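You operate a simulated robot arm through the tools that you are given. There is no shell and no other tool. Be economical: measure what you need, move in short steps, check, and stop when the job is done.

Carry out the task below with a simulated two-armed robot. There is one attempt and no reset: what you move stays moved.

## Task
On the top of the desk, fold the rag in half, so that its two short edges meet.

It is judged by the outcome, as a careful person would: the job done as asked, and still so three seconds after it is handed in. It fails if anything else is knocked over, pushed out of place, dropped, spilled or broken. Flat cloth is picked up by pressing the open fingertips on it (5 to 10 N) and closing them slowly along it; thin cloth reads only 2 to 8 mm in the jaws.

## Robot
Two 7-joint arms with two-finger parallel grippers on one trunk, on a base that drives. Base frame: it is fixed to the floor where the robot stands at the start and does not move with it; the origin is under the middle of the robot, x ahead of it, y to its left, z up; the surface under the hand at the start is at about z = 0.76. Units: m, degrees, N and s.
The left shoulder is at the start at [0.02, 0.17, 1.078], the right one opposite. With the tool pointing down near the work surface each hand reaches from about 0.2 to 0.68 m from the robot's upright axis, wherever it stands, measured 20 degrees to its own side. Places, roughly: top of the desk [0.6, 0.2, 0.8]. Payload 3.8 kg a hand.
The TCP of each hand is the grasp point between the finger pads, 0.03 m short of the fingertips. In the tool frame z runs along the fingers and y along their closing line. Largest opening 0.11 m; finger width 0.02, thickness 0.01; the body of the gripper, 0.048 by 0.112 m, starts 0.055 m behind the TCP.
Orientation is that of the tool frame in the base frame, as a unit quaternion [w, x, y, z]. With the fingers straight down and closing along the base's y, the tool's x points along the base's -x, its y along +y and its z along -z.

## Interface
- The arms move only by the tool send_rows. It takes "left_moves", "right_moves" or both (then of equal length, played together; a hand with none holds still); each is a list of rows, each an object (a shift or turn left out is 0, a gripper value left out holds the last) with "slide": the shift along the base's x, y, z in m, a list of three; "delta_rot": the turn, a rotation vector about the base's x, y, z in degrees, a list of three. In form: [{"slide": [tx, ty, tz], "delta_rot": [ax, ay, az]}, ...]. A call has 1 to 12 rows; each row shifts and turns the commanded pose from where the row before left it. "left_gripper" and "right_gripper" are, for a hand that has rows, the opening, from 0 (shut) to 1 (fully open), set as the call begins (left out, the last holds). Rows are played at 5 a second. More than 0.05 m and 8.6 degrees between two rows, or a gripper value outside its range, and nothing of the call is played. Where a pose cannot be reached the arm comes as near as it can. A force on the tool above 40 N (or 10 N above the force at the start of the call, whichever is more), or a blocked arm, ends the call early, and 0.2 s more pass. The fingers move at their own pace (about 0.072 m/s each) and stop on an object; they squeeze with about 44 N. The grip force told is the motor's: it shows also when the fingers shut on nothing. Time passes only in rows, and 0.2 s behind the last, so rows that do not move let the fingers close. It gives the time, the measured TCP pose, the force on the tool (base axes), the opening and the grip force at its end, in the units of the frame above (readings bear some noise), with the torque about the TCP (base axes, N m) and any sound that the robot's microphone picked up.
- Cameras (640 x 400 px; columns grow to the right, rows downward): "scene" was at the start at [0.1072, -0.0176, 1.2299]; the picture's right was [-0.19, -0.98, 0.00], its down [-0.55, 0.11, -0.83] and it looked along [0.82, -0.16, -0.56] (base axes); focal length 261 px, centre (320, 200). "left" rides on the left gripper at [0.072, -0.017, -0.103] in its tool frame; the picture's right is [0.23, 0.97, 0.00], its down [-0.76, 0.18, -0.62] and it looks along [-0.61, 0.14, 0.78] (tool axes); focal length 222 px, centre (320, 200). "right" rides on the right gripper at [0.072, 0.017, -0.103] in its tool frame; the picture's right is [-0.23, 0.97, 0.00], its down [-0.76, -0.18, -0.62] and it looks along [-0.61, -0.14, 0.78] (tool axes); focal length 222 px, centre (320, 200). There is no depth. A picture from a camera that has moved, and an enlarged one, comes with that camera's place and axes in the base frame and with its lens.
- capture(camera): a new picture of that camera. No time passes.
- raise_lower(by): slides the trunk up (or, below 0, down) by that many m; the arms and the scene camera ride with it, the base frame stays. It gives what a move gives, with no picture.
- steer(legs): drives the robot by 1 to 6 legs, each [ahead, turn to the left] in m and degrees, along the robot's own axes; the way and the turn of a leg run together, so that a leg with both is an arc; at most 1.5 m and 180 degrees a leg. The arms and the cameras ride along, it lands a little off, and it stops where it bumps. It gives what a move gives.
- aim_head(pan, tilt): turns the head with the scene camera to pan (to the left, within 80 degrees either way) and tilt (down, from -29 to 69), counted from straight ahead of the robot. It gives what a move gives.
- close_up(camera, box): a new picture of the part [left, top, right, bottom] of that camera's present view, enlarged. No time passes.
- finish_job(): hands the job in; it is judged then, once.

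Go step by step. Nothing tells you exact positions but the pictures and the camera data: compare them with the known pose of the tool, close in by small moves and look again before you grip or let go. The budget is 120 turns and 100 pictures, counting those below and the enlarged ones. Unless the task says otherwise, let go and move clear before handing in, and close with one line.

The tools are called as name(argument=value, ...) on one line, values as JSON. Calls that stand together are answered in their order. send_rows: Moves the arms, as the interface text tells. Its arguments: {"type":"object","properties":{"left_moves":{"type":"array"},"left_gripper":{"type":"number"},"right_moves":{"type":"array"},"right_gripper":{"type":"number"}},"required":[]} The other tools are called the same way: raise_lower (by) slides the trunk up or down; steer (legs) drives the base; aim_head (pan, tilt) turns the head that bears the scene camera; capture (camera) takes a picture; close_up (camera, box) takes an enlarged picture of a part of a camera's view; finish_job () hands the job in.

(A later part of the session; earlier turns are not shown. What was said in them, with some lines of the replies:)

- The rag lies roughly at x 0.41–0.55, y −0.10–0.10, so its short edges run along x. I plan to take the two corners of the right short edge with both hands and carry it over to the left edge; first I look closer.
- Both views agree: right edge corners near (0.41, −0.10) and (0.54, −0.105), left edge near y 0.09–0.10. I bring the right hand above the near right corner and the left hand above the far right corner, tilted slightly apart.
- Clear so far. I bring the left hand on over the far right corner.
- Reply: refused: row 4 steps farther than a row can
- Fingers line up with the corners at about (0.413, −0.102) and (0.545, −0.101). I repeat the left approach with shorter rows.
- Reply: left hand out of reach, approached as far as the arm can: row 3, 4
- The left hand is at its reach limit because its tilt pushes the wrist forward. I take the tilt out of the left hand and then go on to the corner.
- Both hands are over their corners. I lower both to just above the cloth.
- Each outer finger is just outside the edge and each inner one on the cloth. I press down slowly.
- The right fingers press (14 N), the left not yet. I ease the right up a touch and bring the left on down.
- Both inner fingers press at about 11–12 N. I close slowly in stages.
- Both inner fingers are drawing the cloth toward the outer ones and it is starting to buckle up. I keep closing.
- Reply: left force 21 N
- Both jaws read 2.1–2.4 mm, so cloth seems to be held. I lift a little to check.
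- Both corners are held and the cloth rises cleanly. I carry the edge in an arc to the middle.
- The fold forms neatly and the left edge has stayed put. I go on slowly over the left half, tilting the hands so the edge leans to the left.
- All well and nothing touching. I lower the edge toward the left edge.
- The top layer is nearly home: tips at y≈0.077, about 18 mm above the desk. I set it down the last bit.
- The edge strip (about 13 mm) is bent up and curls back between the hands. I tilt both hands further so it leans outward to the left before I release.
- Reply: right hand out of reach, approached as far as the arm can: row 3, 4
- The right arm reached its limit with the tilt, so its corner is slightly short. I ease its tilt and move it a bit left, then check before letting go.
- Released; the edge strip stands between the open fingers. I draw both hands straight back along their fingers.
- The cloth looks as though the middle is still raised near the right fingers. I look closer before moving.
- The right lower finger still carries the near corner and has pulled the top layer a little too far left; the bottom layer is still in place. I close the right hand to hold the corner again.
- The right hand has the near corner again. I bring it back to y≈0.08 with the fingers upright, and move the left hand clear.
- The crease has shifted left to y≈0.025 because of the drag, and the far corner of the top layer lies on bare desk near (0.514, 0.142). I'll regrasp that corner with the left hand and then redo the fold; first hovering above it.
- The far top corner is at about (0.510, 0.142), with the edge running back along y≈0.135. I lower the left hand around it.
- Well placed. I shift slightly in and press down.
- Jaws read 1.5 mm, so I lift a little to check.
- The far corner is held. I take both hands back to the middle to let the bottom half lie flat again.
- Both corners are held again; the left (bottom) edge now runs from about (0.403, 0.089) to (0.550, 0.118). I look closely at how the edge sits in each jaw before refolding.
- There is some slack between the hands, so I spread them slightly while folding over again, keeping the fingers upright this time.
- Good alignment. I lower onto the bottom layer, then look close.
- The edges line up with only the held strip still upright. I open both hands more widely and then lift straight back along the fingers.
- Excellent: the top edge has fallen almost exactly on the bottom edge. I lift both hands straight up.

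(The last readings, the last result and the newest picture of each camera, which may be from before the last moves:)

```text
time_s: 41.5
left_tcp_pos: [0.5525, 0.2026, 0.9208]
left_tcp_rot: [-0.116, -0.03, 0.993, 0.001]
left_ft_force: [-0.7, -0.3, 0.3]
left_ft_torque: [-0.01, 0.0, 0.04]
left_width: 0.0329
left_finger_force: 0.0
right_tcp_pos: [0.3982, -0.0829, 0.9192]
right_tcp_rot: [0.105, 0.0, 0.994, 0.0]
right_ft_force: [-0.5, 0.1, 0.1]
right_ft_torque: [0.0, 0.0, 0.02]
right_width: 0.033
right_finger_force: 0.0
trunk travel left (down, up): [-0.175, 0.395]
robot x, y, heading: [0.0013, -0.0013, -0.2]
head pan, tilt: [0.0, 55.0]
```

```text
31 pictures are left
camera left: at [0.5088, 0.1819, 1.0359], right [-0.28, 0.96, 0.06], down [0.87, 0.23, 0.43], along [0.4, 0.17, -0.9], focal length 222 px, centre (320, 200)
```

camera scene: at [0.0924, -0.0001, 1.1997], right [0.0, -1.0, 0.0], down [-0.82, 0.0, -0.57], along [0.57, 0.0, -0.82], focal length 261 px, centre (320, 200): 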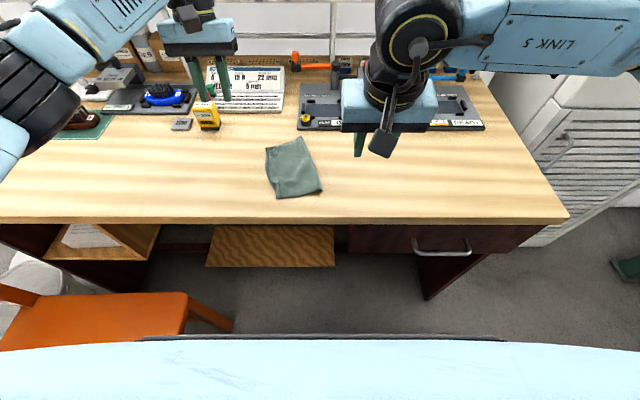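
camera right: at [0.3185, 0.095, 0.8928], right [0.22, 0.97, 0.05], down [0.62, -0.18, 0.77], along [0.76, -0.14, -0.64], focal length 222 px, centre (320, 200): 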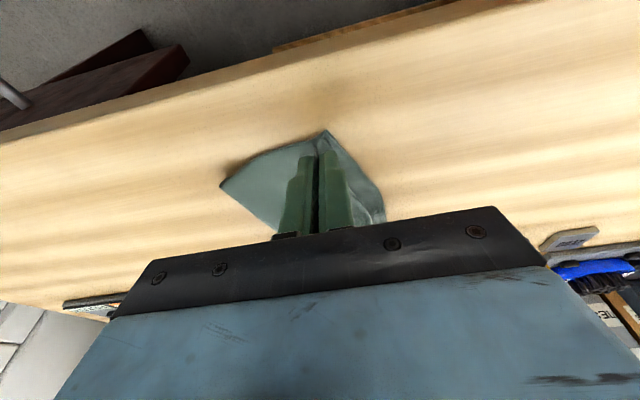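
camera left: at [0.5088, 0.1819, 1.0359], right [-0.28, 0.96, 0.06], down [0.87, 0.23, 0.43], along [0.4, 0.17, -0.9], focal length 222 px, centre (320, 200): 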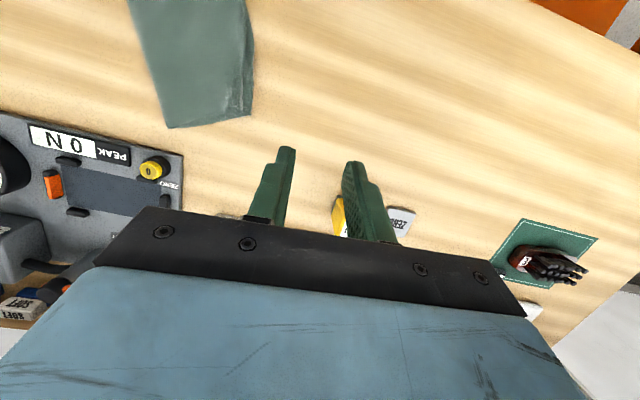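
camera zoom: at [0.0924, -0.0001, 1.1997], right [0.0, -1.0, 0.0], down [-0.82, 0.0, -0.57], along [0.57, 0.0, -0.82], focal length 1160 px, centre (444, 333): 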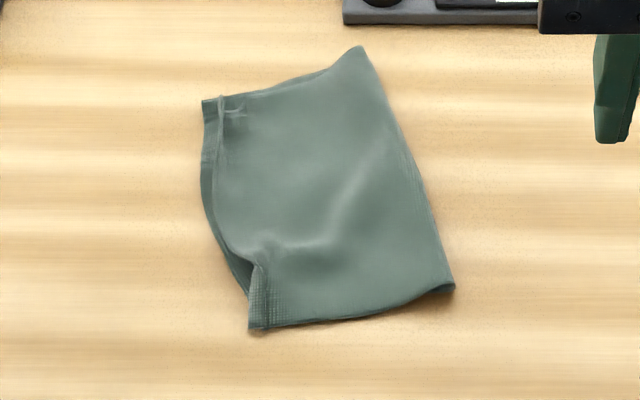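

The rag lies folded with the edges nearly together. I zoom in on the two edge corners for any kinks.

close_up(camera="scene", box=[260, 140, 292, 160])

close_up(camera="scene", box=[260, 174, 300, 202])

close_up(camera="left", box=[120, 0, 290, 140])

```text
16.00 times, centred on (276, 150) of scene
camera zoom: at [0.0924, -0.0001, 1.1997], right [0.0, -1.0, 0.0], down [-0.82, 0.0, -0.57], along [0.57, 0.0, -0.82], focal length 4175 px, centre (1024, 1000)
```

zoom: 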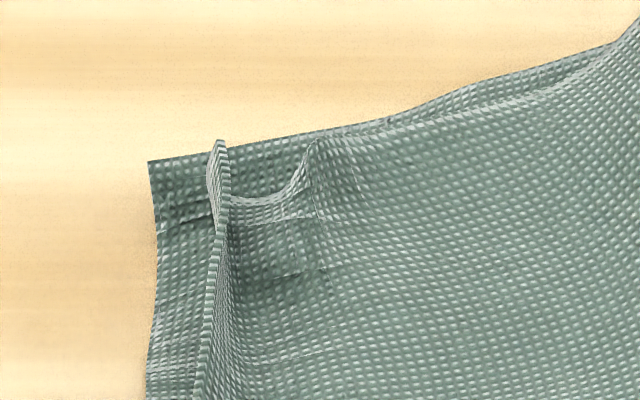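

```text
14.29 times, centred on (280, 188) of scene
camera zoom: at [0.0924, -0.0001, 1.1997], right [0.0, -1.0, 0.0], down [-0.82, 0.0, -0.57], along [0.57, 0.0, -0.82], focal length 3728 px, centre (891, 371)
```

zoom: 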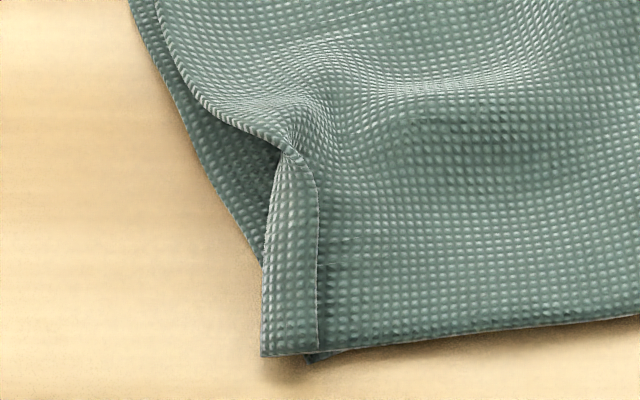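

```text
2.86 times, centred on (205, 70) of left
camera zoom: at [0.5088, 0.1819, 1.0359], right [-0.28, 0.96, 0.06], down [0.87, 0.23, 0.43], along [0.4, 0.17, -0.9], focal length 635 px, centre (649, 571)
```

zoom: 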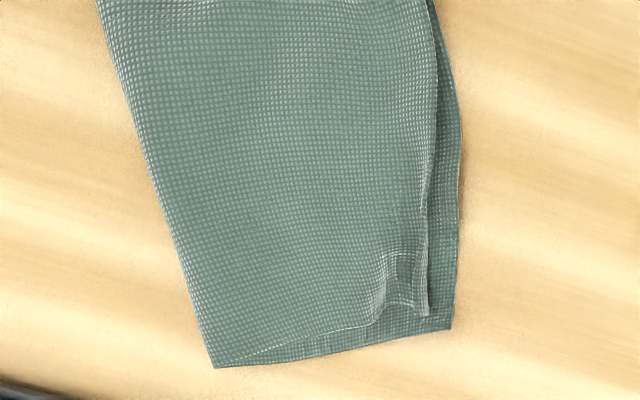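

The two short edges meet to within about a centimetre along their length, nothing else has been moved, and both hands are clear, so I hand in.

finish_job()

```text
The job is handed in.
```

The rag is folded in half on the desk, with its two short edges meeting to within about 1 cm. A strip of about 7 mm is turned back at the near corner, a small flap stands up at the far corner, and the rag now sits turned by roughly 10–15° from where it started. Nothing else was moved.
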